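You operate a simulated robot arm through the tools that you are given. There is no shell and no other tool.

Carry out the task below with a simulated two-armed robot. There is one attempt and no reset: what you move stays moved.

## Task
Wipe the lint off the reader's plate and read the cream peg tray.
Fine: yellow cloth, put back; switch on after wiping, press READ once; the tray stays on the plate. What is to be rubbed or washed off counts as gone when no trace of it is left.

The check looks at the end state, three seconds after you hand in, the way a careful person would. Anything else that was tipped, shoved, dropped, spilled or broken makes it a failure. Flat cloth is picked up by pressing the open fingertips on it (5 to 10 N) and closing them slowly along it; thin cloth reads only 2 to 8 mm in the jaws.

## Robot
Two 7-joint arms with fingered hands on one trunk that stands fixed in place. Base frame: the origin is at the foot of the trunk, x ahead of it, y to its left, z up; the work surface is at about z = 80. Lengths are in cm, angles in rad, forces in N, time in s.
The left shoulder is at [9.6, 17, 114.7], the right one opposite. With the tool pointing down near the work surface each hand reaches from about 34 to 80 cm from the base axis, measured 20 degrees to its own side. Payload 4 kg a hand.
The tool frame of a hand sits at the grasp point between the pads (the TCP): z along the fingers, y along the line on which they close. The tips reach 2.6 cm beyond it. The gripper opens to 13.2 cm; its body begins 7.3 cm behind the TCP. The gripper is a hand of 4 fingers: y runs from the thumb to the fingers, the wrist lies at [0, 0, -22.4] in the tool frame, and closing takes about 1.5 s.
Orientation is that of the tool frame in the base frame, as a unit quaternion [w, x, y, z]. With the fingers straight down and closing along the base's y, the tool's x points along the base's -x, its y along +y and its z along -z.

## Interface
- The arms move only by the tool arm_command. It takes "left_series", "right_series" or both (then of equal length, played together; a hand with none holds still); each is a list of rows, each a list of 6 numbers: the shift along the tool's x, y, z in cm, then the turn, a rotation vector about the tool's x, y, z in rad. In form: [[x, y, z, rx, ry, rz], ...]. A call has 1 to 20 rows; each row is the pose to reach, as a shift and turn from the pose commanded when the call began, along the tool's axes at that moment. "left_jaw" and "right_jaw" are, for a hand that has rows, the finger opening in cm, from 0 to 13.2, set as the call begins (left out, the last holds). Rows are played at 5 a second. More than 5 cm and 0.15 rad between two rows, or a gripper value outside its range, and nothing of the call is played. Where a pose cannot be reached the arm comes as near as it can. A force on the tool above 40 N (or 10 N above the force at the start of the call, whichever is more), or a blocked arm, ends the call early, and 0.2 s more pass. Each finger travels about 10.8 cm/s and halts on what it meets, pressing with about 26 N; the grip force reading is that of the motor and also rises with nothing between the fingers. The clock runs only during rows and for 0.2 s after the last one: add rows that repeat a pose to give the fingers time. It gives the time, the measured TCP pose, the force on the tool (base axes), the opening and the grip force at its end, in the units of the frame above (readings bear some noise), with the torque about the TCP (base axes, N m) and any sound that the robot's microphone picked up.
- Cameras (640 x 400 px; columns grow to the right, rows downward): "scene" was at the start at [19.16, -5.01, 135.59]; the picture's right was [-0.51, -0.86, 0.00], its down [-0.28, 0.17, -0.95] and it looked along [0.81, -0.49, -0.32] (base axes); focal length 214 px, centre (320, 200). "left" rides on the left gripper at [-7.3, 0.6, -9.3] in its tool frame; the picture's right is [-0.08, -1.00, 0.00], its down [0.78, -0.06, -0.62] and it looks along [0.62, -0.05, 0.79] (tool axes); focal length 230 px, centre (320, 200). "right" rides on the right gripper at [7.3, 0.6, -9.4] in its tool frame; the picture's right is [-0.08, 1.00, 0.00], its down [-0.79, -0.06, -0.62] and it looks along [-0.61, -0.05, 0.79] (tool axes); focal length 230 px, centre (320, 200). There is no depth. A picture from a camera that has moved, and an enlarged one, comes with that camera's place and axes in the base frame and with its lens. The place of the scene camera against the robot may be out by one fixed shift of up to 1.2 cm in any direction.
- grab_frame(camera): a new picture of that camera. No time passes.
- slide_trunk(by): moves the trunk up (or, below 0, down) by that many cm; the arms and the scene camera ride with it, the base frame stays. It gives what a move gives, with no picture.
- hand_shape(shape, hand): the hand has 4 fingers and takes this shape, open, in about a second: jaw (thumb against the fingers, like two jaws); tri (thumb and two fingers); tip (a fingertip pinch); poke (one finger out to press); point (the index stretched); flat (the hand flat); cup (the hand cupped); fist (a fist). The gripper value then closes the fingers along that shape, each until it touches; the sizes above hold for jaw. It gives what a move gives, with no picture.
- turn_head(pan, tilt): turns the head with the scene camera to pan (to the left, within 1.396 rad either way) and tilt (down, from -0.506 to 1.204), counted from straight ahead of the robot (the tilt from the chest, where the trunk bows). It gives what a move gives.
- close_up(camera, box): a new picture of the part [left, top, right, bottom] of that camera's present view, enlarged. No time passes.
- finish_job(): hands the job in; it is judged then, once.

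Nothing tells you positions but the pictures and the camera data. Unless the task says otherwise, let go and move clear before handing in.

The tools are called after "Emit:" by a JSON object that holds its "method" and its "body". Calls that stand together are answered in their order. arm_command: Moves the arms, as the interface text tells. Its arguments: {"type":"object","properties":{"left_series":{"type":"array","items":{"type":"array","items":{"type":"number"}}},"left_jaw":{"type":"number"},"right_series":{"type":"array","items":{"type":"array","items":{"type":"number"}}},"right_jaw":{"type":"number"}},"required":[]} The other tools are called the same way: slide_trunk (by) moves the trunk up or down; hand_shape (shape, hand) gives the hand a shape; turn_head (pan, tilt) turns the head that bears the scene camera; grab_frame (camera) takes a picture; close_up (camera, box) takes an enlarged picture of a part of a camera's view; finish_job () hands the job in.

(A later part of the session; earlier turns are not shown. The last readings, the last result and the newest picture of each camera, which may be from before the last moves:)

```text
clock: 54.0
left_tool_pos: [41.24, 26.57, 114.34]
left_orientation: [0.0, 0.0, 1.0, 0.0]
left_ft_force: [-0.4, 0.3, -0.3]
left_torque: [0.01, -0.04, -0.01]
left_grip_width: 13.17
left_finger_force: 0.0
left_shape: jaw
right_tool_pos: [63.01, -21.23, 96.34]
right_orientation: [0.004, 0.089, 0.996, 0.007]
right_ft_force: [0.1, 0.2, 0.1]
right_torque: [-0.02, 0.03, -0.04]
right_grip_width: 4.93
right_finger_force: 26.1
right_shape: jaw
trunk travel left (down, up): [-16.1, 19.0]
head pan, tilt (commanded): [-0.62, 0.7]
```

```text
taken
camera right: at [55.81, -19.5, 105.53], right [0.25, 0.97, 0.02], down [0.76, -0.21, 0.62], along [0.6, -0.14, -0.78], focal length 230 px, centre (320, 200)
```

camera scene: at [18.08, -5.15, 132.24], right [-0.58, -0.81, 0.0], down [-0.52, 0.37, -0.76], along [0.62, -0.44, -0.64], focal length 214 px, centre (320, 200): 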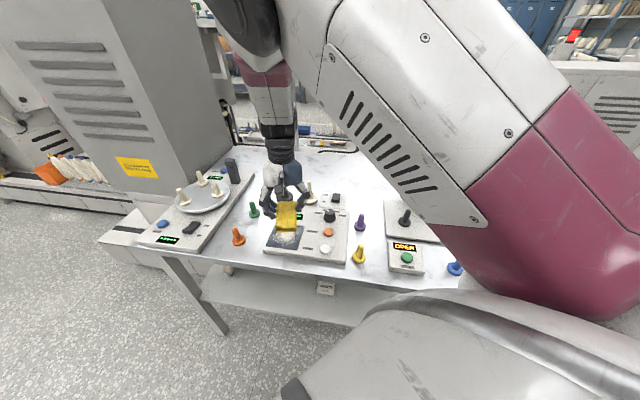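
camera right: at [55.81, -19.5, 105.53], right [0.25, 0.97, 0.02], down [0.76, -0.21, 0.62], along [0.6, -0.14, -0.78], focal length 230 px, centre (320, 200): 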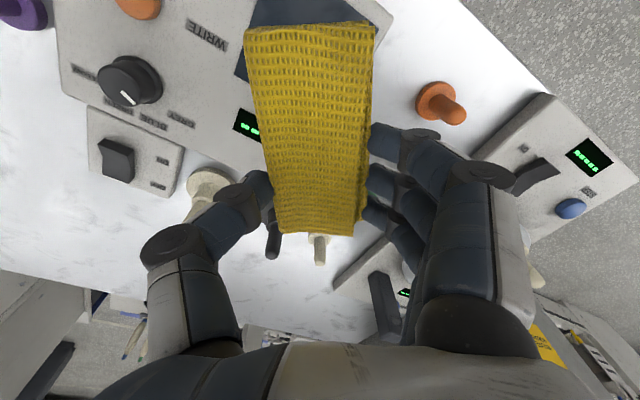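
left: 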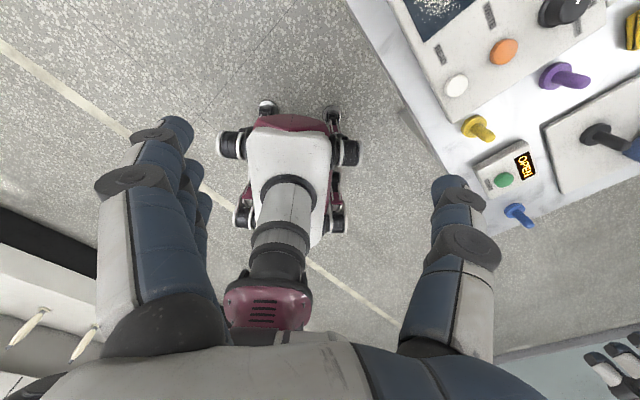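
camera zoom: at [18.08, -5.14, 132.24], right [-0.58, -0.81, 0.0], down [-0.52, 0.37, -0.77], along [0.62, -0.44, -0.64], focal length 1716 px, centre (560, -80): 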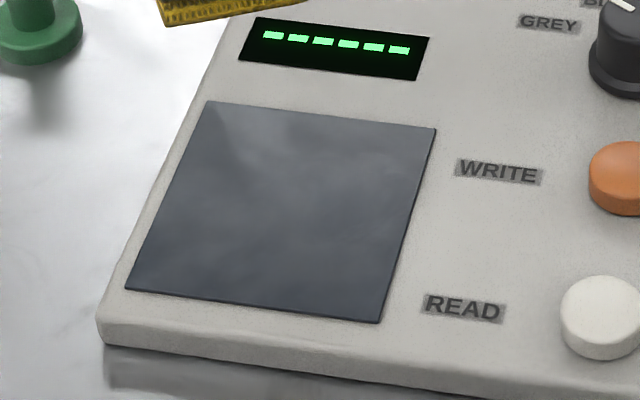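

The plate appears clean; I'll zoom in tightly for leftover traces.

Emit:
{"method": "close_up", "body": {"camera": "scene", "box": [268, 218, 318, 250]}}

Emit:
{"method": "close_up", "body": {"camera": "scene", "box": [270, 222, 295, 240]}}

Emit:
{"method": "close_up", "body": {"camera": "scene", "box": [290, 222, 315, 242]}}

```text
12.50 times, centred on (293, 234) of scene
camera zoom: at [18.08, -5.14, 132.24], right [-0.58, -0.81, 0.0], down [-0.52, 0.37, -0.77], along [0.62, -0.44, -0.64], focal length 2681 px, centre (658, -225)
```

zoom: 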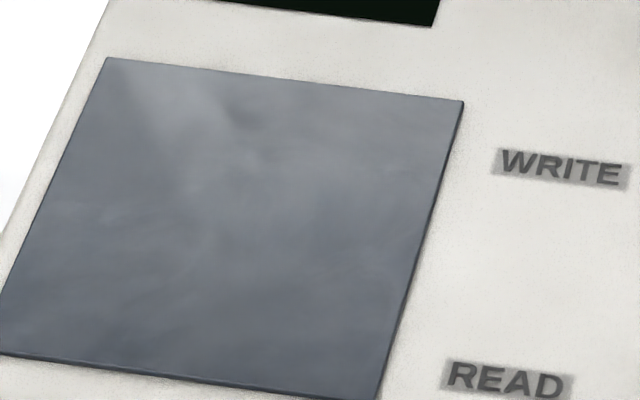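

```text
16.00 times, centred on (282, 231) of scene
camera zoom: at [18.08, -5.14, 132.24], right [-0.58, -0.81, 0.0], down [-0.52, 0.37, -0.77], along [0.62, -0.44, -0.64], focal length 3432 px, centre (920, -296)
```

zoom: 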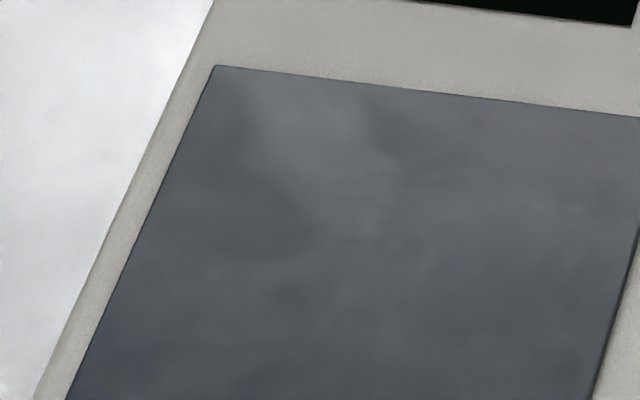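

```text
16.00 times, centred on (302, 232) of scene
camera zoom: at [18.08, -5.14, 132.24], right [-0.58, -0.81, 0.0], down [-0.52, 0.37, -0.77], along [0.62, -0.44, -0.64], focal length 3432 px, centre (600, -312)
```

zoom: 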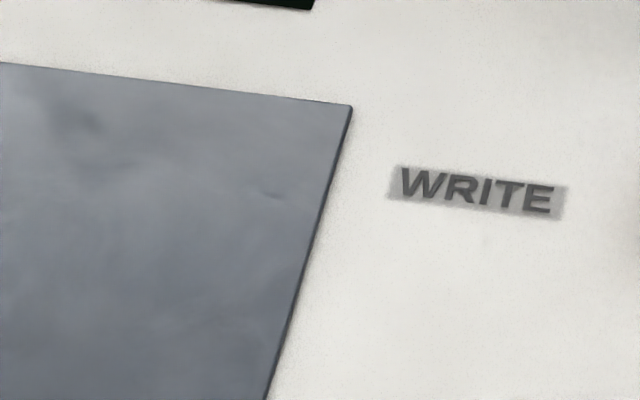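

No specks are visible on the plate. On the way back with the cloth I'll stop where the wrist camera can see the plate from above, to double-check.

Emit:
{"method": "arm_command", "body": {"right_series": [[0.5, -1.5, -3, 0, 0, 0], [2, -4.9, -3, 0, 0, 0], [3.7, -8.4, -3, 0, 0, 0], [5.5, -12.4, -3, 0, 0, 0], [7.2, -16.3, -3, 0, 0, 0], [7.2, -16.3, -3, 0, 0, 0]]}}

Emit:
{"method": "grab_frame", "body": {"camera": "right"}}

Emit:
{"method": "close_up", "body": {"camera": "scene", "box": [268, 218, 318, 250]}}

```text
clock: 55.4
left_tool_pos: [41.3, 26.58, 114.46]
left_orientation: [0.0, 0.0, 1.0, 0.0]
left_ft_force: [-0.1, -0.5, -0.8]
left_torque: [-0.01, 0.02, -0.01]
left_grip_width: 13.21
left_finger_force: 0.1
left_shape: jaw
right_tool_pos: [53.14, -35.67, 99.09]
right_orientation: [0.003, 0.082, 0.997, 0.004]
right_ft_force: [0.5, -0.3, 0.0]
right_torque: [0.0, 0.0, -0.05]
right_grip_width: 4.93
right_finger_force: 26.1
right_shape: jaw
trunk travel left (down, up): [-16.1, 19.0]
head pan, tilt (commanded): [-0.62, 0.7]
```

```text
taken
camera right: at [45.86, -34.02, 108.27], right [0.24, 0.97, 0.01], down [0.76, -0.19, 0.62], along [0.6, -0.14, -0.78], focal length 230 px, centre (320, 200)
```

right: 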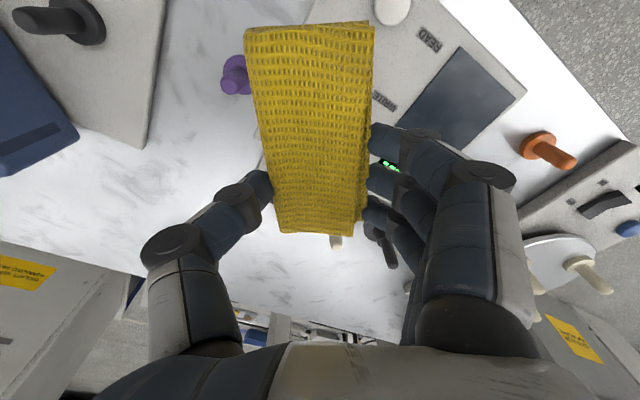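

```text
12.50 times, centred on (293, 234) of scene
camera zoom: at [18.08, -5.18, 132.24], right [-0.58, -0.81, 0.0], down [-0.52, 0.37, -0.76], along [0.62, -0.44, -0.64], focal length 2681 px, centre (658, -225)
```

zoom: 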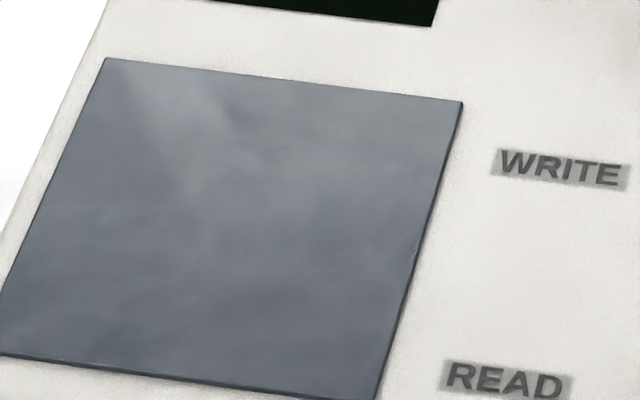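

Emit:
{"method": "close_up", "body": {"camera": "right", "box": [400, 40, 530, 155]}}

```text
3.48 times, centred on (465, 98) of right
camera zoom: at [45.86, -34.02, 108.27], right [0.24, 0.97, 0.01], down [0.76, -0.19, 0.62], along [0.6, -0.14, -0.78], focal length 800 px, centre (-184, 556)
```

zoom: 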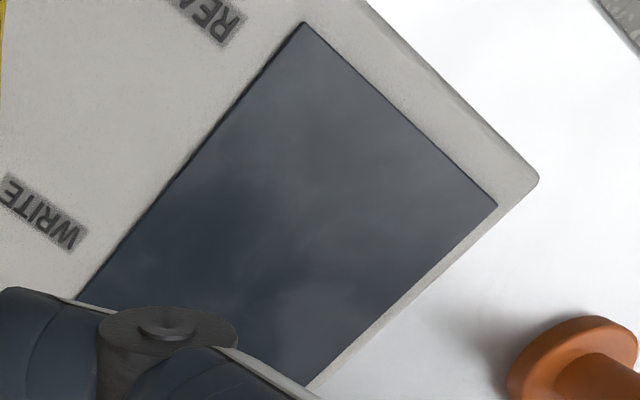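

From this angle the plate is also free of specks (only soft reflections). Now I carry the cloth back to its original spot at about [57.9, -53.2], turned to its original direction.

Emit:
{"method": "arm_command", "body": {"right_series": [[-0.9, -1.8, 0, 0.001, 0.0005, 0.06], [-2.0, -3.9, 0, 0.002, 0.001, 0.13], [-3.1, -6.0, 0, 0.003, 0.0015, 0.2], [-4.2, -8.1, 0, 0.004, 0.002, 0.27], [-5.3, -10.2, 0, 0.005, 0.003, 0.34], [-6.4, -12.3, 0, 0.006, 0.004, 0.41], [-7.4, -14.4, 0, 0.007, 0.005, 0.48], [-8.3, -16, 0, 0.008, 0.005, 0.54], [-9.1, -17.6, 0, 0.0085, 0.005, 0.586], [-9.1, -17.6, 0, 0.0085, 0.005, 0.586], [-9.1, -17.6, 0, 0.0085, 0.005, 0.586]]}}

Emit:
{"method": "grab_frame", "body": {"camera": "right"}}

```text
clock: 57.8
left_tool_pos: [41.3, 26.52, 114.35]
left_orientation: [0.001, 0.0, 1.0, 0.0]
left_ft_force: [-0.1, -0.1, -0.1]
left_torque: [0.05, 0.0, -0.05]
left_grip_width: 13.21
left_finger_force: 0.1
left_shape: jaw
right_tool_pos: [60.56, -53.1, 99.87]
right_orientation: [0.004, 0.346, 0.938, -0.021]
right_ft_force: [-0.8, -0.1, 0.2]
right_torque: [0.02, 0.0, -0.01]
right_grip_width: 4.89
right_finger_force: 25.6
right_shape: jaw
trunk travel left (down, up): [-16.1, 19.0]
head pan, tilt (commanded): [-0.62, 0.7]
```

```text
taken
camera right: at [55.27, -47.49, 108.99], right [0.71, 0.71, -0.03], down [0.56, -0.53, 0.64], along [0.43, -0.47, -0.77], focal length 230 px, centre (320, 200)
```

right: 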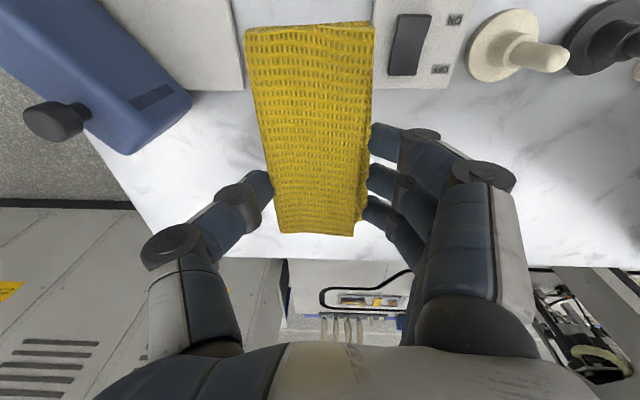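

The hand leans slightly; I'll level it, correct the position and lower to about z = 90.

Emit:
{"method": "arm_command", "body": {"right_series": [[0.1, -0.6, 1, -0.012, 0.007, 0.015], [0.2, -1.2, 3, -0.024, 0.015, 0.03], [0.3, -1.6, 5.5, -0.037, 0.022, 0.044], [0.33, -1.6, 8, -0.037, 0.022, 0.044], [0.33, -1.6, 9.5, -0.037, 0.022, 0.044], [0.33, -1.6, 9.5, -0.037, 0.022, 0.044]]}}

Emit:
{"method": "grab_frame", "body": {"camera": "right"}}

```text
clock: 59.2
left_tool_pos: [41.27, 26.61, 114.32]
left_orientation: [0.001, 0.0, 1.0, -0.001]
left_ft_force: [-0.7, 0.8, 0.0]
left_torque: [0.0, 0.03, -0.01]
left_grip_width: 13.18
left_finger_force: 0.1
left_shape: jaw
right_tool_pos: [59.12, -54.51, 90.54]
right_orientation: [0.001, 0.367, 0.93, -0.001]
right_ft_force: [0.6, 0.0, 0.3]
right_torque: [-0.03, 0.0, 0.01]
right_grip_width: 4.94
right_finger_force: 26.0
right_shape: jaw
trunk travel left (down, up): [-16.1, 19.0]
head pan, tilt (commanded): [-0.62, 0.7]
```

```text
taken
camera right: at [54.08, -49.0, 99.75], right [0.74, 0.68, 0.0], down [0.53, -0.58, 0.62], along [0.42, -0.46, -0.79], focal length 230 px, centre (320, 200)
```

right: 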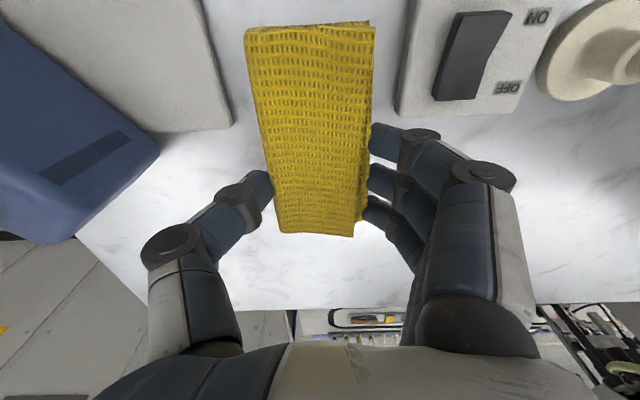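

Level and above its old spot. Lowering to the table.

Emit:
{"method": "arm_command", "body": {"right_series": [[0, 0, 2, 0, 0, 0], [0, 0, 4, 0, 0, 0], [0, 0, 5.5, 0, 0, 0], [0, 0, 6.6, 0, 0, 0], [0, 0, 7.0, 0, 0, 0], [0, 0, 7.0, 0, 0, 0]]}}

Emit:
{"method": "arm_command", "body": {"right_series": [[0, 0, 0.15, 0, 0, 0], [0, 0, 0.3, 0, 0, 0], [0, 0, 0.3, 0, 0, 0]]}}

```text
clock: 60.6
left_tool_pos: [41.18, 26.59, 114.31]
left_orientation: [0.001, 0.0, 1.0, 0.0]
left_ft_force: [-1.0, 0.3, 0.2]
left_torque: [0.04, 0.01, 0.02]
left_grip_width: 13.18
left_finger_force: 0.0
left_shape: jaw
right_tool_pos: [59.14, -54.63, 83.59]
right_orientation: [0.001, 0.367, 0.93, 0.0]
right_ft_force: [0.1, -0.3, -0.1]
right_torque: [0.0, -0.01, -0.01]
right_grip_width: 4.92
right_finger_force: 26.0
right_shape: jaw
trunk travel left (down, up): [-16.1, 19.0]
head pan, tilt (commanded): [-0.62, 0.7]
```

```text
clock: 61.4
left_tool_pos: [41.21, 26.59, 114.33]
left_orientation: [0.001, 0.0, 1.0, 0.001]
left_ft_force: [-0.2, 0.0, -0.4]
left_torque: [0.04, 0.0, 0.01]
left_grip_width: 13.23
left_finger_force: 0.1
left_shape: jaw
right_tool_pos: [59.12, -54.54, 83.13]
right_orientation: [0.002, 0.368, 0.93, 0.001]
right_ft_force: [0.1, -0.9, -0.4]
right_torque: [0.02, 0.02, 0.01]
right_grip_width: 4.91
right_finger_force: 26.0
right_shape: jaw
trunk travel left (down, up): [-16.1, 19.0]
head pan, tilt (commanded): [-0.62, 0.7]
```

Emit:
{"method": "arm_command", "body": {"right_series": [[0, 0, 0.1, 0, 0, 0], [0, 0, 0.2, 0, 0, 0], [0, 0, 0.2, 0, 0, 0]]}}

Emit:
{"method": "grab_frame", "body": {"camera": "right"}}

```text
clock: 62.2
left_tool_pos: [41.31, 26.48, 114.4]
left_orientation: [0.001, 0.0, 1.0, 0.0]
left_ft_force: [-0.2, -0.2, -0.1]
left_torque: [0.01, -0.02, -0.03]
left_grip_width: 13.18
left_finger_force: 0.0
left_shape: jaw
right_tool_pos: [59.11, -54.56, 83.02]
right_orientation: [0.001, 0.367, 0.93, 0.0]
right_ft_force: [-0.5, 0.8, 0.1]
right_torque: [0.01, 0.03, -0.02]
right_grip_width: 4.9
right_finger_force: 26.1
right_shape: jaw
trunk travel left (down, up): [-16.1, 19.0]
head pan, tilt (commanded): [-0.62, 0.7]
```

```text
taken
camera right: at [54.05, -49.1, 92.27], right [0.74, 0.68, 0.0], down [0.53, -0.58, 0.62], along [0.42, -0.46, -0.79], focal length 230 px, centre (320, 200)
```

right: 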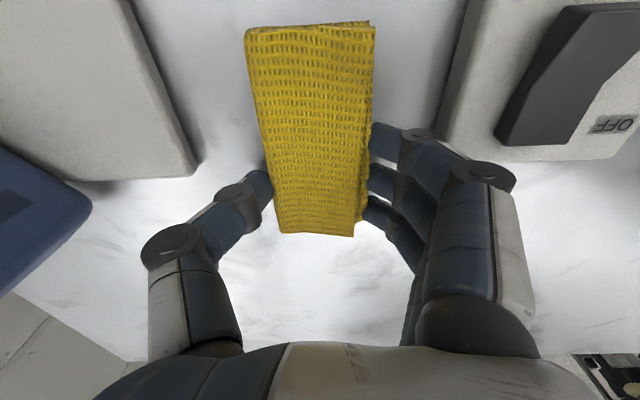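

Almost down (no force yet). A little lower until it touches.

Emit:
{"method": "arm_command", "body": {"right_series": [[0, 0, 0.1, 0, 0, 0], [0, 0, 0.2, 0, 0, 0], [0, 0, 0.2, 0, 0, 0]]}}

Emit:
{"method": "arm_command", "body": {"right_series": [[0, 0, 0.05, 0, 0, 0], [0, 0, 0.1, 0, 0, 0], [0, 0, 0.1, 0, 0, 0]]}}

```text
clock: 63.0
left_tool_pos: [41.25, 26.49, 114.31]
left_orientation: [0.0, 0.0, 1.0, -0.001]
left_ft_force: [0.0, -0.6, 0.5]
left_torque: [-0.02, 0.01, -0.04]
left_grip_width: 13.17
left_finger_force: 0.1
left_shape: jaw
right_tool_pos: [59.03, -54.43, 82.87]
right_orientation: [0.001, 0.368, 0.93, -0.001]
right_ft_force: [0.5, 0.5, -0.2]
right_torque: [0.02, 0.0, -0.01]
right_grip_width: 4.92
right_finger_force: 25.6
right_shape: jaw
trunk travel left (down, up): [-16.1, 19.0]
head pan, tilt (commanded): [-0.62, 0.7]
```

```text
clock: 63.8
left_tool_pos: [41.27, 26.6, 114.42]
left_orientation: [0.0, 0.0, 1.0, 0.0]
left_ft_force: [-0.1, 0.1, 0.7]
left_torque: [-0.01, 0.03, 0.0]
left_grip_width: 13.2
left_finger_force: 0.0
left_shape: jaw
right_tool_pos: [59.21, -54.51, 82.64]
right_orientation: [0.001, 0.368, 0.93, 0.0]
right_ft_force: [0.6, 0.4, -1.3]
right_torque: [-0.03, 0.02, -0.02]
right_grip_width: 4.93
right_finger_force: 25.9
right_shape: jaw
trunk travel left (down, up): [-16.1, 19.0]
head pan, tilt (commanded): [-0.62, 0.7]
```

Still no contact at z = 82.64; a few more tenths.

Emit:
{"method": "arm_command", "body": {"right_series": [[0, 0, 0.08, 0, 0, 0], [0, 0, 0.15, 0, 0, 0], [0, 0, 0.15, 0, 0, 0]]}}

Emit:
{"method": "arm_command", "body": {"right_series": [[0, 0, 0.08, 0, 0, 0], [0, 0, 0.15, 0, 0, 0], [0, 0, 0.15, 0, 0, 0]]}}

```text
clock: 64.6
left_tool_pos: [41.16, 26.56, 114.5]
left_orientation: [0.001, 0.001, 1.0, 0.001]
left_ft_force: [-0.3, 0.6, -0.3]
left_torque: [-0.03, 0.05, 0.03]
left_grip_width: 13.18
left_finger_force: 0.1
left_shape: jaw
right_tool_pos: [59.21, -54.56, 82.64]
right_orientation: [0.002, 0.368, 0.93, 0.0]
right_ft_force: [2.7, -1.3, 7.3]
right_torque: [0.11, -0.19, -0.04]
right_grip_width: 4.91
right_finger_force: 25.8
right_shape: jaw
trunk travel left (down, up): [-16.1, 19.0]
head pan, tilt (commanded): [-0.62, 0.7]
```

```text
clock: 65.4
left_tool_pos: [41.12, 26.63, 114.48]
left_orientation: [0.001, 0.0, 1.0, -0.001]
left_ft_force: [0.3, 0.7, -0.1]
left_torque: [-0.01, -0.01, -0.01]
left_grip_width: 13.19
left_finger_force: 0.0
left_shape: jaw
right_tool_pos: [59.28, -54.49, 82.71]
right_orientation: [0.003, 0.367, 0.93, -0.001]
right_ft_force: [2.9, -0.5, 14.9]
right_torque: [0.25, -0.29, -0.04]
right_grip_width: 4.92
right_finger_force: 25.9
right_shape: jaw
trunk travel left (down, up): [-16.1, 19.0]
head pan, tilt (commanded): [-0.62, 0.7]
```

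Pad is on the table (14.9 N). I'll ease off and open the fingers to 7 cm, then lift straight up.

Emit:
{"method": "arm_command", "body": {"right_series": [[0, 0, -0.1, 0, 0, 0], [0, 0, -0.2, 0, 0, 0], [0, 0, -0.2, 0, 0, 0]]}}

Emit:
{"method": "arm_command", "body": {"right_series": [[0, 0, 0, 0, 0, 0], [0, 0, 0, 0, 0, 0], [0, 0, 0, 0, 0, 0]], "right_jaw": 5.6}}

Emit:
{"method": "arm_command", "body": {"right_series": [[0, 0, 0, 0, 0, 0], [0, 0, 0, 0, 0, 0], [0, 0, 0, 0, 0, 0]], "right_jaw": 7.0}}

Emit:
{"method": "grab_frame", "body": {"camera": "right"}}

```text
clock: 66.2
left_tool_pos: [41.25, 26.59, 114.39]
left_orientation: [0.001, 0.0, 1.0, 0.0]
left_ft_force: [0.4, 0.0, -0.4]
left_torque: [0.02, 0.03, 0.0]
left_grip_width: 13.2
left_finger_force: 0.1
left_shape: jaw
right_tool_pos: [59.11, -54.41, 82.68]
right_orientation: [0.0, 0.368, 0.93, -0.001]
right_ft_force: [3.6, -0.5, 8.2]
right_torque: [0.14, -0.25, -0.08]
right_grip_width: 4.95
right_finger_force: 25.7
right_shape: jaw
trunk travel left (down, up): [-16.1, 19.0]
head pan, tilt (commanded): [-0.62, 0.7]
```

```text
clock: 67.0
left_tool_pos: [41.13, 26.65, 114.39]
left_orientation: [0.002, 0.001, 1.0, 0.0]
left_ft_force: [1.3, 0.6, 0.4]
left_torque: [-0.04, -0.01, -0.01]
left_grip_width: 13.18
left_finger_force: 0.0
left_shape: jaw
right_tool_pos: [59.12, -54.49, 82.7]
right_orientation: [0.0, 0.367, 0.93, 0.0]
right_ft_force: [-2.6, -0.5, 5.5]
right_torque: [0.13, -0.04, 0.0]
right_grip_width: 5.43
right_finger_force: 0.0
right_shape: jaw
trunk travel left (down, up): [-16.1, 19.0]
head pan, tilt (commanded): [-0.62, 0.7]
```

```text
clock: 67.8
left_tool_pos: [41.21, 26.58, 114.48]
left_orientation: [0.0, 0.001, 1.0, 0.0]
left_ft_force: [0.3, 0.5, 0.8]
left_torque: [0.0, -0.04, 0.01]
left_grip_width: 13.19
left_finger_force: 0.0
left_shape: jaw
right_tool_pos: [59.09, -54.65, 82.75]
right_orientation: [0.001, 0.367, 0.93, 0.0]
right_ft_force: [-1.4, -1.9, 4.9]
right_torque: [0.17, -0.1, 0.06]
right_grip_width: 6.75
right_finger_force: 0.1
right_shape: jaw
trunk travel left (down, up): [-16.1, 19.0]
head pan, tilt (commanded): [-0.62, 0.7]
```

```text
taken
camera right: at [54.03, -49.09, 91.94], right [0.74, 0.68, 0.0], down [0.53, -0.58, 0.62], along [0.42, -0.46, -0.79], focal length 230 px, centre (320, 200)
```

right: 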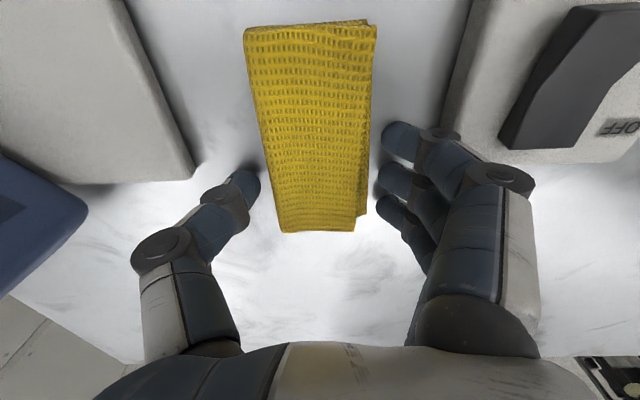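

The cloth is released and the fingers are clear of it on both sides. Lifting straight up, then to the same viewpoint I had at first, to compare.

Emit:
{"method": "arm_command", "body": {"right_series": [[0, 0, -0.8, 0, 0, 0], [0, 0, -2.5, 0, 0, 0], [0, 0, -5, 0, 0, 0], [0, 0, -8, 0, 0, 0], [0.8, 0.15, -11, 0, 0, 0.016], [1.6, 0.3, -13.8, 0, 0, 0.032], [1.6, 0.3, -13.8, 0, 0, 0.032]]}}

Emit:
{"method": "grab_frame", "body": {"camera": "right"}}

Emit:
{"method": "close_up", "body": {"camera": "right", "box": [250, 30, 400, 230]}}

```text
clock: 69.4
left_tool_pos: [41.37, 26.44, 114.4]
left_orientation: [0.0, 0.0, 1.0, 0.0]
left_ft_force: [-0.4, 0.2, 0.3]
left_torque: [-0.01, 0.03, 0.01]
left_grip_width: 13.18
left_finger_force: 0.1
left_shape: jaw
right_tool_pos: [58.24, -53.16, 96.3]
right_orientation: [0.001, 0.382, 0.924, 0.0]
right_ft_force: [-0.5, -0.2, 1.2]
right_torque: [0.0, 0.0, 0.01]
right_grip_width: 6.92
right_finger_force: 0.2
right_shape: jaw
trunk travel left (down, up): [-16.1, 19.0]
head pan, tilt (commanded): [-0.62, 0.7]
```

```text
taken
camera right: at [53.26, -47.63, 105.7], right [0.76, 0.65, 0.0], down [0.51, -0.6, 0.62], along [0.4, -0.47, -0.79], focal length 230 px, centre (320, 200)
```

right: 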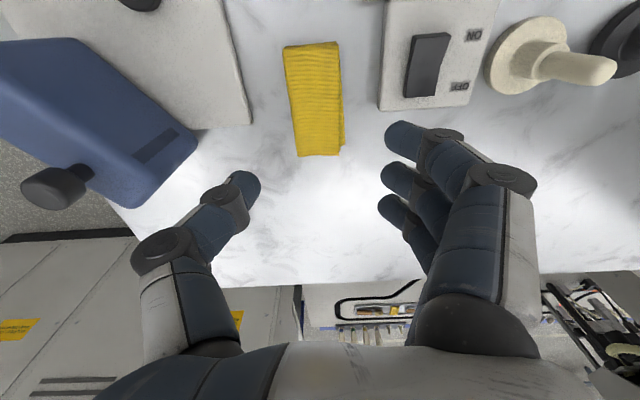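

```text
2.00 times, centred on (325, 130) of right
camera zoom: at [53.26, -47.63, 105.7], right [0.76, 0.65, 0.0], down [0.51, -0.6, 0.62], along [0.4, -0.47, -0.79], focal length 460 px, centre (310, 340)
```

zoom: 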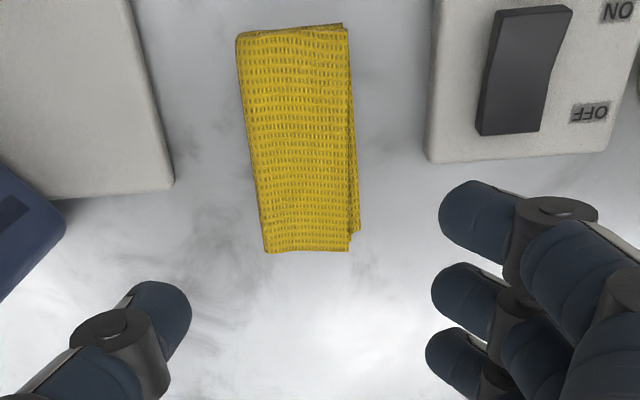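

The cloth lies within about half a centimetre of its first place. Next is the cream tray: foot centre about [68.8, -37.5], peg top about z = 89. I'll go above it with the hand turned straight ahead, so the fingers keep clear of the black tray.

Emit:
{"method": "arm_command", "body": {"right_series": [[0, 0, -2, 0, 0, 0], [0.45, 2.3, -3, 0, 0, -0.1], [0.9, 4.6, -3, 0, 0, -0.2], [1.35, 6.9, -3, 0, 0, -0.3], [1.8, 9.2, -3, 0, 0, -0.4], [2.25, 11.5, -3, 0, 0, -0.5], [2.7, 13.8, -3, 0, 0, -0.6], [3.15, 16.1, -3, 0, 0, -0.7], [3.58, 18.5, -3, 0, 0, -0.785], [3.58, 18.5, -3, 0, 0, -0.785], [3.58, 18.5, -3, 0, 0, -0.785]], "right_jaw": 6.0}}

Emit:
{"method": "grab_frame", "body": {"camera": "right"}}

Emit:
{"method": "grab_frame", "body": {"camera": "scene"}}

```text
clock: 71.8
left_tool_pos: [41.22, 26.56, 114.5]
left_orientation: [0.001, 0.0, 1.0, 0.001]
left_ft_force: [-0.1, -0.3, 0.4]
left_torque: [0.02, 0.02, -0.01]
left_grip_width: 13.16
left_finger_force: 0.2
left_shape: jaw
right_tool_pos: [68.69, -37.58, 99.43]
right_orientation: [0.001, -0.001, 1.0, 0.0]
right_ft_force: [0.4, 0.3, -0.6]
right_torque: [0.01, -0.02, 0.01]
right_grip_width: 6.08
right_finger_force: 0.0
right_shape: jaw
trunk travel left (down, up): [-16.1, 19.0]
head pan, tilt (commanded): [-0.62, 0.7]
```

```text
taken
camera right: at [61.19, -37.0, 108.65], right [0.08, 1.0, 0.0], down [0.78, -0.06, 0.62], along [0.62, -0.05, -0.79], focal length 230 px, centre (320, 200)
```

right: 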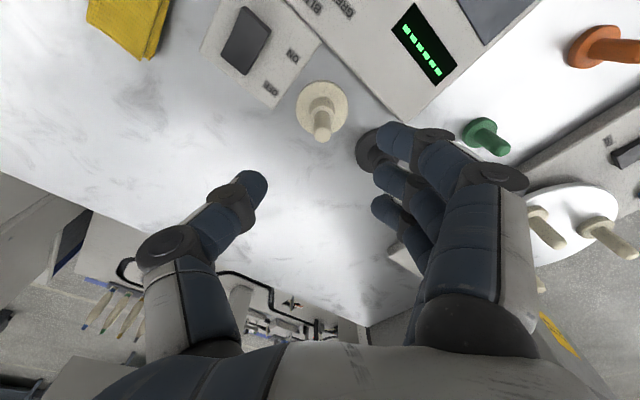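

```text
taken
camera scene: at [18.08, -5.15, 132.24], right [-0.58, -0.81, 0.0], down [-0.52, 0.37, -0.76], along [0.62, -0.44, -0.64], focal length 214 px, centre (320, 200)
```

scene: 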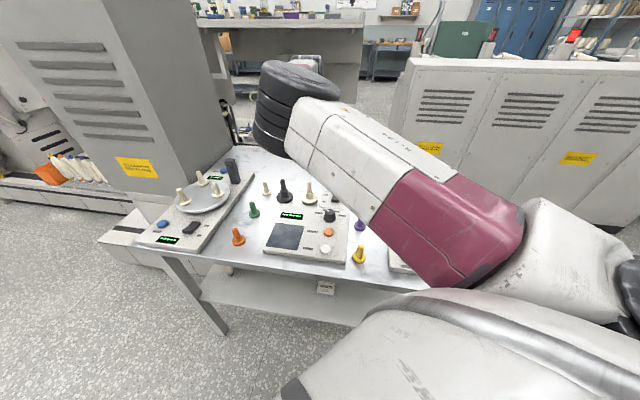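

The peg axis is at about [69.0, -37.5], right under the grasp point. I'll narrow to 4 cm and come down to just above the peg's top for a check.

Emit:
{"method": "arm_command", "body": {"right_series": [[0, 0, 1.5, 0, 0, 0], [0, 0, 3, 0, 0, 0], [0, 0, 4.5, 0, 0, 0], [0, 0, 6, 0, 0, 0], [0, 0, 6.8, 0, 0, 0], [0, 0, 6.8, 0, 0, 0]], "right_jaw": 4.0}}

Emit:
{"method": "grab_frame", "body": {"camera": "right"}}

```text
clock: 73.2
left_tool_pos: [41.27, 26.55, 114.28]
left_orientation: [0.001, 0.0, 1.0, 0.0]
left_ft_force: [-0.7, 0.3, -0.7]
left_torque: [0.0, 0.04, 0.0]
left_grip_width: 13.18
left_finger_force: 0.0
left_shape: jaw
right_tool_pos: [68.72, -37.62, 92.53]
right_orientation: [0.001, -0.001, 1.0, 0.0]
right_ft_force: [0.7, 0.2, 0.4]
right_torque: [-0.02, 0.03, 0.02]
right_grip_width: 4.06
right_finger_force: 0.1
right_shape: jaw
trunk travel left (down, up): [-16.1, 19.0]
head pan, tilt (commanded): [-0.62, 0.7]
```

```text
taken
camera right: at [61.31, -37.0, 101.85], right [0.08, 1.0, 0.0], down [0.78, -0.06, 0.62], along [0.62, -0.05, -0.79], focal length 230 px, centre (320, 200)
```

right: 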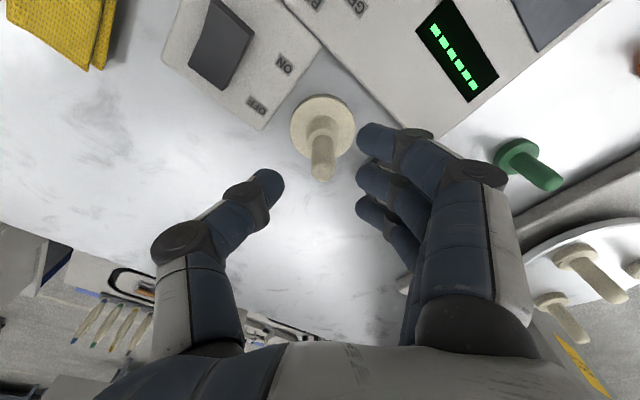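

The peg is centred in the gap. Going down around it to about z = 87.3.

Emit:
{"method": "arm_command", "body": {"right_series": [[0, 0, 1, 0, 0, 0], [0, 0, 2, 0, 0, 0], [0, 0, 3, 0, 0, 0], [0, 0, 4, 0, 0, 0], [0, 0, 4.8, 0, 0, 0], [0, 0, 5.2, 0, 0, 0], [0, 0, 5.2, 0, 0, 0]]}}

Emit:
{"method": "grab_frame", "body": {"camera": "right"}}

```text
clock: 74.8
left_tool_pos: [41.15, 26.48, 114.5]
left_orientation: [0.001, 0.0, 1.0, 0.0]
left_ft_force: [0.1, 0.1, -0.6]
left_torque: [0.0, -0.02, 0.0]
left_grip_width: 13.19
left_finger_force: 0.0
left_shape: jaw
right_tool_pos: [68.73, -37.54, 87.45]
right_orientation: [0.001, 0.0, 1.0, -0.001]
right_ft_force: [0.3, 0.3, 0.0]
right_torque: [0.0, -0.02, -0.01]
right_grip_width: 4.05
right_finger_force: 0.1
right_shape: jaw
trunk travel left (down, up): [-16.1, 19.0]
head pan, tilt (commanded): [-0.62, 0.7]
```

```text
taken
camera right: at [61.33, -37.02, 96.65], right [0.08, 1.0, 0.0], down [0.78, -0.06, 0.62], along [0.62, -0.05, -0.79], focal length 230 px, centre (320, 200)
```

right: 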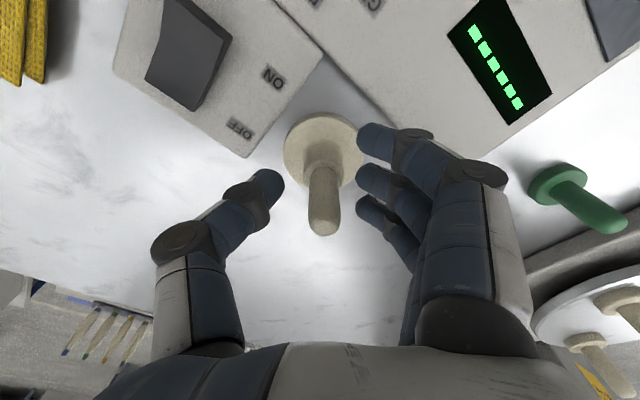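

The peg stands between thumb and middle finger with its collar just below the tips. I'll lower 0.6 cm more and close gently.

Emit:
{"method": "arm_command", "body": {"right_series": [[0, 0, 0.3, 0, 0, 0], [0, 0, 0.6, 0, 0, 0], [0, 0, 0.6, 0, 0, 0]]}}

Emit:
{"method": "arm_command", "body": {"right_series": [[0, 0, 0, 0, 0, 0], [0, 0, 0, 0, 0, 0]], "right_jaw": 2.2}}

Emit:
{"method": "grab_frame", "body": {"camera": "right"}}

```text
clock: 75.6
left_tool_pos: [41.14, 26.46, 114.5]
left_orientation: [0.001, 0.001, 1.0, 0.0]
left_ft_force: [0.3, 0.0, -0.5]
left_torque: [0.0, -0.01, -0.03]
left_grip_width: 13.17
left_finger_force: 0.2
left_shape: jaw
right_tool_pos: [68.74, -37.65, 86.66]
right_orientation: [0.001, 0.0, 1.0, 0.0]
right_ft_force: [0.2, -0.1, -0.5]
right_torque: [0.0, -0.01, 0.02]
right_grip_width: 4.05
right_finger_force: 0.0
right_shape: jaw
trunk travel left (down, up): [-16.1, 19.0]
head pan, tilt (commanded): [-0.62, 0.7]
```

```text
clock: 76.2
left_tool_pos: [41.2, 26.53, 114.41]
left_orientation: [0.0, 0.0, 1.0, -0.001]
left_ft_force: [0.8, -0.3, -0.8]
left_torque: [0.02, 0.04, 0.01]
left_grip_width: 13.19
left_finger_force: 0.0
left_shape: jaw
right_tool_pos: [68.62, -37.58, 86.74]
right_orientation: [0.001, 0.0, 1.0, 0.0]
right_ft_force: [-0.7, -0.6, 0.3]
right_torque: [-0.02, 0.0, 0.01]
right_grip_width: 2.24
right_finger_force: 0.1
right_shape: jaw
trunk travel left (down, up): [-16.1, 19.0]
head pan, tilt (commanded): [-0.62, 0.7]
```

```text
taken
camera right: at [61.3, -36.97, 96.03], right [0.08, 1.0, 0.0], down [0.78, -0.06, 0.62], along [0.62, -0.05, -0.79], focal length 230 px, centre (320, 200)
```

right: 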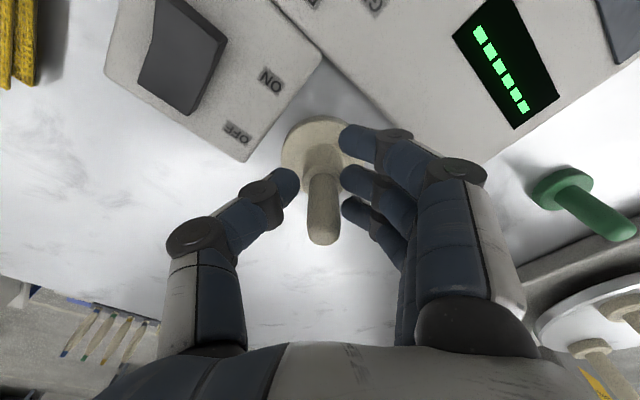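

Nearly centred; I'll shift 0.2 cm and close on the peg.

Emit:
{"method": "arm_command", "body": {"right_series": [[0, 0.2, 0, 0, 0, 0], [0, 0.2, 0, 0, 0, 0]]}}

Emit:
{"method": "arm_command", "body": {"right_series": [[0, 0, 0, 0, 0, 0], [0, 0, 0, 0, 0, 0], [0, 0, 0, 0, 0, 0]], "right_jaw": 0.6}}

Emit:
{"method": "grab_frame", "body": {"camera": "right"}}

```text
clock: 76.8
left_tool_pos: [41.33, 26.63, 114.43]
left_orientation: [0.001, 0.001, 1.0, 0.0]
left_ft_force: [-0.1, -0.2, -0.3]
left_torque: [0.0, 0.0, 0.0]
left_grip_width: 13.2
left_finger_force: 0.1
left_shape: jaw
right_tool_pos: [68.74, -37.49, 86.71]
right_orientation: [0.0, -0.001, 1.0, 0.001]
right_ft_force: [0.7, -0.5, 0.6]
right_torque: [0.01, 0.02, 0.01]
right_grip_width: 2.26
right_finger_force: 0.0
right_shape: jaw
trunk travel left (down, up): [-16.1, 19.0]
head pan, tilt (commanded): [-0.62, 0.7]
```

```text
clock: 77.6
left_tool_pos: [41.27, 26.56, 114.41]
left_orientation: [0.001, 0.001, 1.0, -0.001]
left_ft_force: [-0.2, 0.3, 0.2]
left_torque: [0.04, 0.0, -0.01]
left_grip_width: 13.22
left_finger_force: 0.0
left_shape: jaw
right_tool_pos: [68.71, -37.44, 86.81]
right_orientation: [0.001, -0.001, 1.0, 0.0]
right_ft_force: [0.5, -0.4, -0.6]
right_torque: [-0.04, 0.02, 0.01]
right_grip_width: 0.68
right_finger_force: 0.1
right_shape: jaw
trunk travel left (down, up): [-16.1, 19.0]
head pan, tilt (commanded): [-0.62, 0.7]
```

```text
taken
camera right: at [61.27, -36.81, 96.02], right [0.08, 1.0, 0.0], down [0.78, -0.06, 0.62], along [0.62, -0.05, -0.79], focal length 230 px, centre (320, 200)
```

right: 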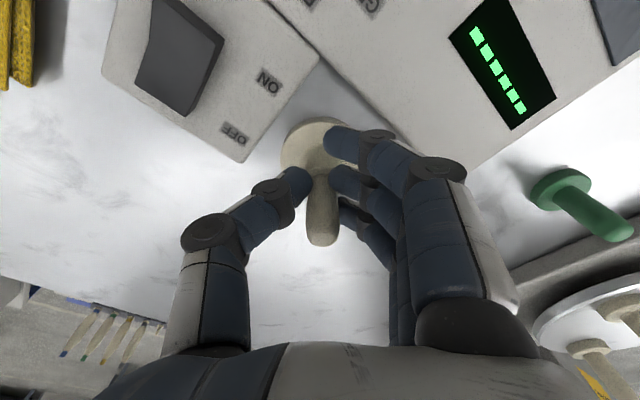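

The gap reads 0.68 cm with no force, so the peg isn't between the pads as I thought. Zooming in.

Emit:
{"method": "close_up", "body": {"camera": "right", "box": [260, 100, 400, 260]}}

```text
2.50 times, centred on (330, 180) of right
camera zoom: at [61.27, -36.81, 96.02], right [0.08, 1.0, 0.0], down [0.78, -0.06, 0.62], along [0.62, -0.05, -0.79], focal length 575 px, centre (295, 250)
```

zoom: 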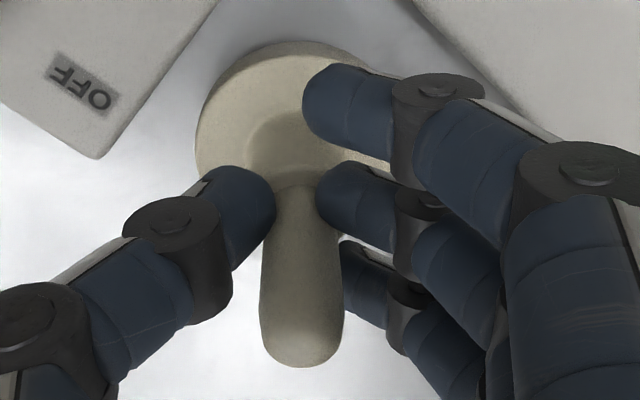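

The tips lie slightly in front of the peg (it is about 0.6 cm farther out). I'll reopen, move 0.6 cm outward and close again.

Emit:
{"method": "arm_command", "body": {"right_series": [[0, 0, 0, 0, 0, 0], [0, 0, 0, 0, 0, 0]], "right_jaw": 2.6}}

Emit:
{"method": "arm_command", "body": {"right_series": [[-0.3, 0, 0, 0, 0, 0], [-0.6, 0, 0, 0, 0, 0], [-0.6, 0, 0, 0, 0, 0]]}}

Emit:
{"method": "close_up", "body": {"camera": "right", "box": [260, 100, 400, 260]}}

```text
clock: 78.2
left_tool_pos: [41.19, 26.59, 114.39]
left_orientation: [0.001, 0.0, 1.0, -0.001]
left_ft_force: [-0.8, -0.6, 0.3]
left_torque: [-0.01, 0.0, -0.01]
left_grip_width: 13.19
left_finger_force: 0.0
left_shape: jaw
right_tool_pos: [68.68, -37.49, 86.86]
right_orientation: [0.001, 0.0, 1.0, 0.0]
right_ft_force: [0.4, -0.7, 0.7]
right_torque: [-0.04, 0.02, -0.01]
right_grip_width: 2.56
right_finger_force: 0.0
right_shape: jaw
trunk travel left (down, up): [-16.1, 19.0]
head pan, tilt (commanded): [-0.62, 0.7]
```

```text
clock: 79.0
left_tool_pos: [41.28, 26.6, 114.4]
left_orientation: [0.0, 0.001, 1.0, 0.0]
left_ft_force: [0.2, -0.4, -0.3]
left_torque: [0.02, 0.01, 0.01]
left_grip_width: 13.17
left_finger_force: 0.1
left_shape: jaw
right_tool_pos: [69.29, -37.36, 86.95]
right_orientation: [0.001, 0.0, 1.0, -0.001]
right_ft_force: [0.9, -0.4, -0.1]
right_torque: [0.0, 0.0, -0.02]
right_grip_width: 2.55
right_finger_force: 0.1
right_shape: jaw
trunk travel left (down, up): [-16.1, 19.0]
head pan, tilt (commanded): [-0.62, 0.7]
```

```text
2.50 times, centred on (330, 180) of right
camera zoom: at [61.84, -36.76, 96.07], right [0.08, 1.0, 0.0], down [0.78, -0.06, 0.62], along [0.62, -0.05, -0.79], focal length 575 px, centre (295, 250)
```

zoom: 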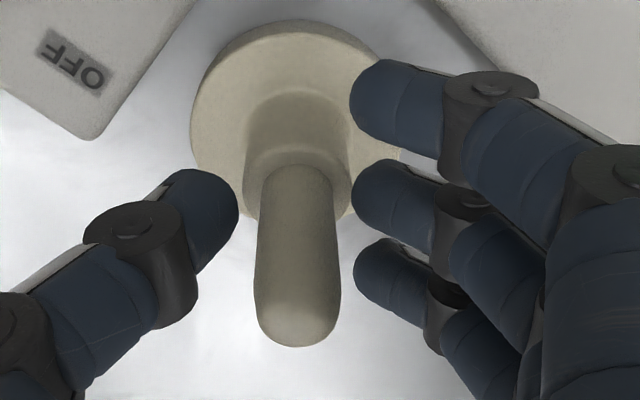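

The peg now stands between thumb and middle finger. Closing again.

Emit:
{"method": "arm_command", "body": {"right_series": [[0, 0, 0, 0, 0, 0], [0, 0, 0, 0, 0, 0], [0, 0, 0, 0, 0, 0]], "right_jaw": 0.8}}

Emit:
{"method": "close_up", "body": {"camera": "right", "box": [260, 100, 400, 260]}}

```text
clock: 79.8
left_tool_pos: [41.2, 26.64, 114.33]
left_orientation: [0.001, 0.0, 1.0, 0.0]
left_ft_force: [0.0, -0.4, 1.0]
left_torque: [0.02, 0.02, -0.01]
left_grip_width: 13.2
left_finger_force: 0.1
left_shape: jaw
right_tool_pos: [69.37, -37.34, 86.96]
right_orientation: [0.002, 0.0, 1.0, -0.001]
right_ft_force: [0.4, -1.1, 6.7]
right_torque: [0.21, -0.03, -0.04]
right_grip_width: 0.0
right_finger_force: 25.7
right_shape: jaw
trunk travel left (down, up): [-16.1, 19.0]
head pan, tilt (commanded): [-0.62, 0.7]
```

```text
2.50 times, centred on (330, 180) of right
camera zoom: at [61.81, -36.75, 96.23], right [0.08, 1.0, 0.0], down [0.78, -0.06, 0.62], along [0.62, -0.05, -0.78], focal length 575 px, centre (295, 250)
```

zoom: 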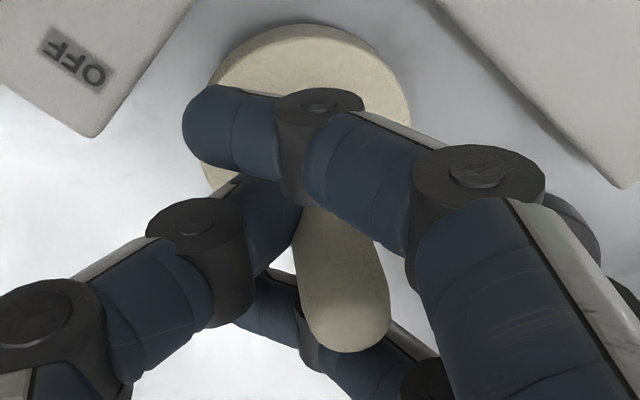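

The outer fingers wrapped past the peg and it looks tilted slightly; not a good hold. I'll open again and check the tray.

Emit:
{"method": "arm_command", "body": {"right_series": [[0, 0, 0, 0, 0, 0], [0, 0, 0, 0, 0, 0], [0, 0, 0, 0, 0, 0]], "right_jaw": 3.6}}

Emit:
{"method": "grab_frame", "body": {"camera": "right"}}

```text
clock: 80.6
left_tool_pos: [41.35, 26.57, 114.4]
left_orientation: [0.0, 0.0, 1.0, -0.001]
left_ft_force: [1.4, -0.1, -0.5]
left_torque: [0.01, 0.0, -0.04]
left_grip_width: 13.16
left_finger_force: 0.2
left_shape: jaw
right_tool_pos: [69.32, -37.3, 86.7]
right_orientation: [0.001, -0.001, 1.0, 0.0]
right_ft_force: [0.4, 0.3, 0.3]
right_torque: [-0.03, -0.01, 0.01]
right_grip_width: 3.57
right_finger_force: 0.2
right_shape: jaw
trunk travel left (down, up): [-16.1, 19.0]
head pan, tilt (commanded): [-0.62, 0.7]
```

```text
taken
camera right: at [61.85, -36.75, 96.04], right [0.08, 1.0, 0.0], down [0.78, -0.06, 0.62], along [0.62, -0.05, -0.79], focal length 230 px, centre (320, 200)
```

right: 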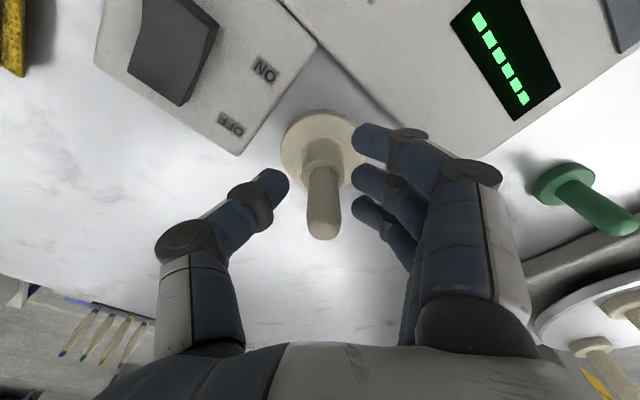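

The tray still stands upright. A fingertip or three-finger shape should hold a thin peg better; I'll lift clear and try the "tri" shape.

Emit:
{"method": "arm_command", "body": {"right_series": [[0, 0, -1.5, 0, 0, 0], [0, 0, -4, 0, 0, 0], [0, 0, -7, 0, 0, 0], [0, 0, -10, 0, 0, 0], [0, 0, -13, 0, 0, 0], [0, 0, -13, 0, 0, 0]]}}

Emit:
{"method": "hand_shape", "body": {"hand": "right", "shape": "tri"}}

Emit:
{"method": "grab_frame", "body": {"camera": "right"}}

```text
clock: 82.0
left_tool_pos: [41.16, 26.57, 114.39]
left_orientation: [0.001, -0.001, 1.0, 0.0]
left_ft_force: [-0.3, 0.5, 0.5]
left_torque: [0.02, -0.02, 0.04]
left_grip_width: 13.2
left_finger_force: 0.0
left_shape: jaw
right_tool_pos: [69.37, -37.31, 99.78]
right_orientation: [0.001, 0.0, 1.0, 0.0]
right_ft_force: [0.0, 0.6, 0.7]
right_torque: [-0.02, -0.02, 0.01]
right_grip_width: 3.58
right_finger_force: 0.1
right_shape: jaw
trunk travel left (down, up): [-16.1, 19.0]
head pan, tilt (commanded): [-0.62, 0.7]
```

```text
clock: 82.9
left_tool_pos: [41.2, 26.5, 114.41]
left_orientation: [0.001, 0.0, 1.0, 0.0]
left_ft_force: [0.2, 0.0, 0.3]
left_torque: [-0.01, 0.01, -0.01]
left_grip_width: 13.2
left_finger_force: 0.1
left_shape: jaw
right_tool_pos: [69.38, -37.23, 99.97]
right_orientation: [0.001, 0.0, 1.0, -0.001]
right_ft_force: [0.5, 0.1, 0.1]
right_torque: [0.02, -0.01, 0.0]
right_grip_width: 13.2
right_finger_force: 0.1
right_shape: tri
trunk travel left (down, up): [-16.1, 19.0]
head pan, tilt (commanded): [-0.62, 0.7]
```

```text
taken
camera right: at [61.88, -36.68, 109.04], right [0.08, 1.0, 0.0], down [0.78, -0.06, 0.62], along [0.62, -0.05, -0.79], focal length 230 px, centre (320, 200)
```

right: 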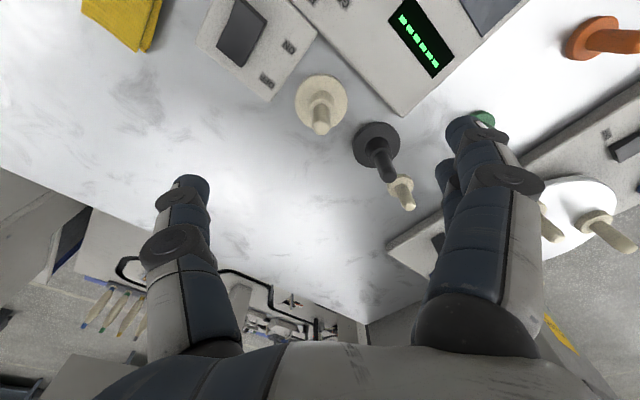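

Now index and middle face the thumb. I'll close to 3.5 cm in the air to see how the tips lie.

Emit:
{"method": "arm_command", "body": {"right_series": [[0, 0, 0, 0, 0, 0], [0, 0, 0, 0, 0, 0], [0, 0, 0, 0, 0, 0], [0, 0, 0, 0, 0, 0]], "right_jaw": 3.5}}

Emit:
{"method": "grab_frame", "body": {"camera": "right"}}

Emit:
{"method": "close_up", "body": {"camera": "right", "box": [240, 80, 420, 260]}}

```text
clock: 83.9
left_tool_pos: [41.18, 26.57, 114.4]
left_orientation: [0.001, 0.0, 1.0, 0.0]
left_ft_force: [-1.5, 0.2, -0.2]
left_torque: [0.0, 0.0, 0.03]
left_grip_width: 13.22
left_finger_force: 0.0
left_shape: jaw
right_tool_pos: [69.27, -37.36, 99.85]
right_orientation: [0.001, 0.0, 1.0, -0.001]
right_ft_force: [0.3, -0.4, -0.6]
right_torque: [0.05, -0.02, 0.01]
right_grip_width: 3.55
right_finger_force: 0.1
right_shape: tri
trunk travel left (down, up): [-16.1, 19.0]
head pan, tilt (commanded): [-0.62, 0.7]
```

```text
taken
camera right: at [61.88, -36.68, 109.05], right [0.08, 1.0, 0.0], down [0.78, -0.06, 0.62], along [0.62, -0.05, -0.79], focal length 230 px, centre (320, 200)
```

right: 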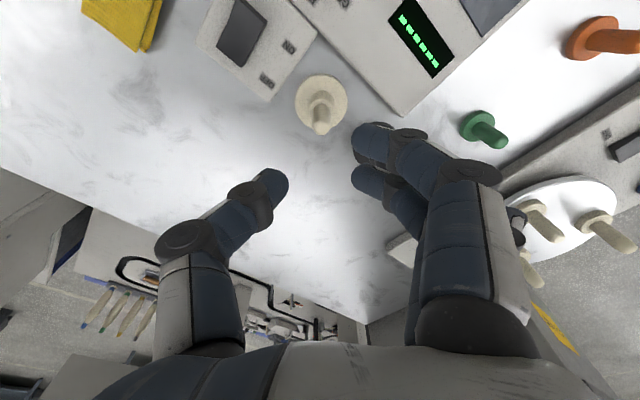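

```text
2.22 times, centred on (330, 170) of right
camera zoom: at [61.88, -36.68, 109.05], right [0.08, 1.0, 0.0], down [0.78, -0.06, 0.62], along [0.62, -0.05, -0.79], focal length 511 px, centre (298, 267)
```

zoom: 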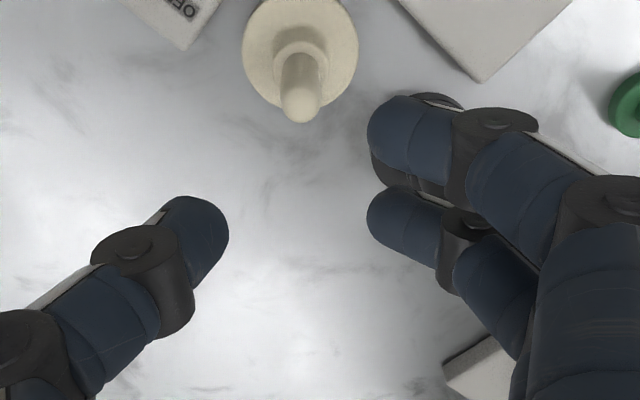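

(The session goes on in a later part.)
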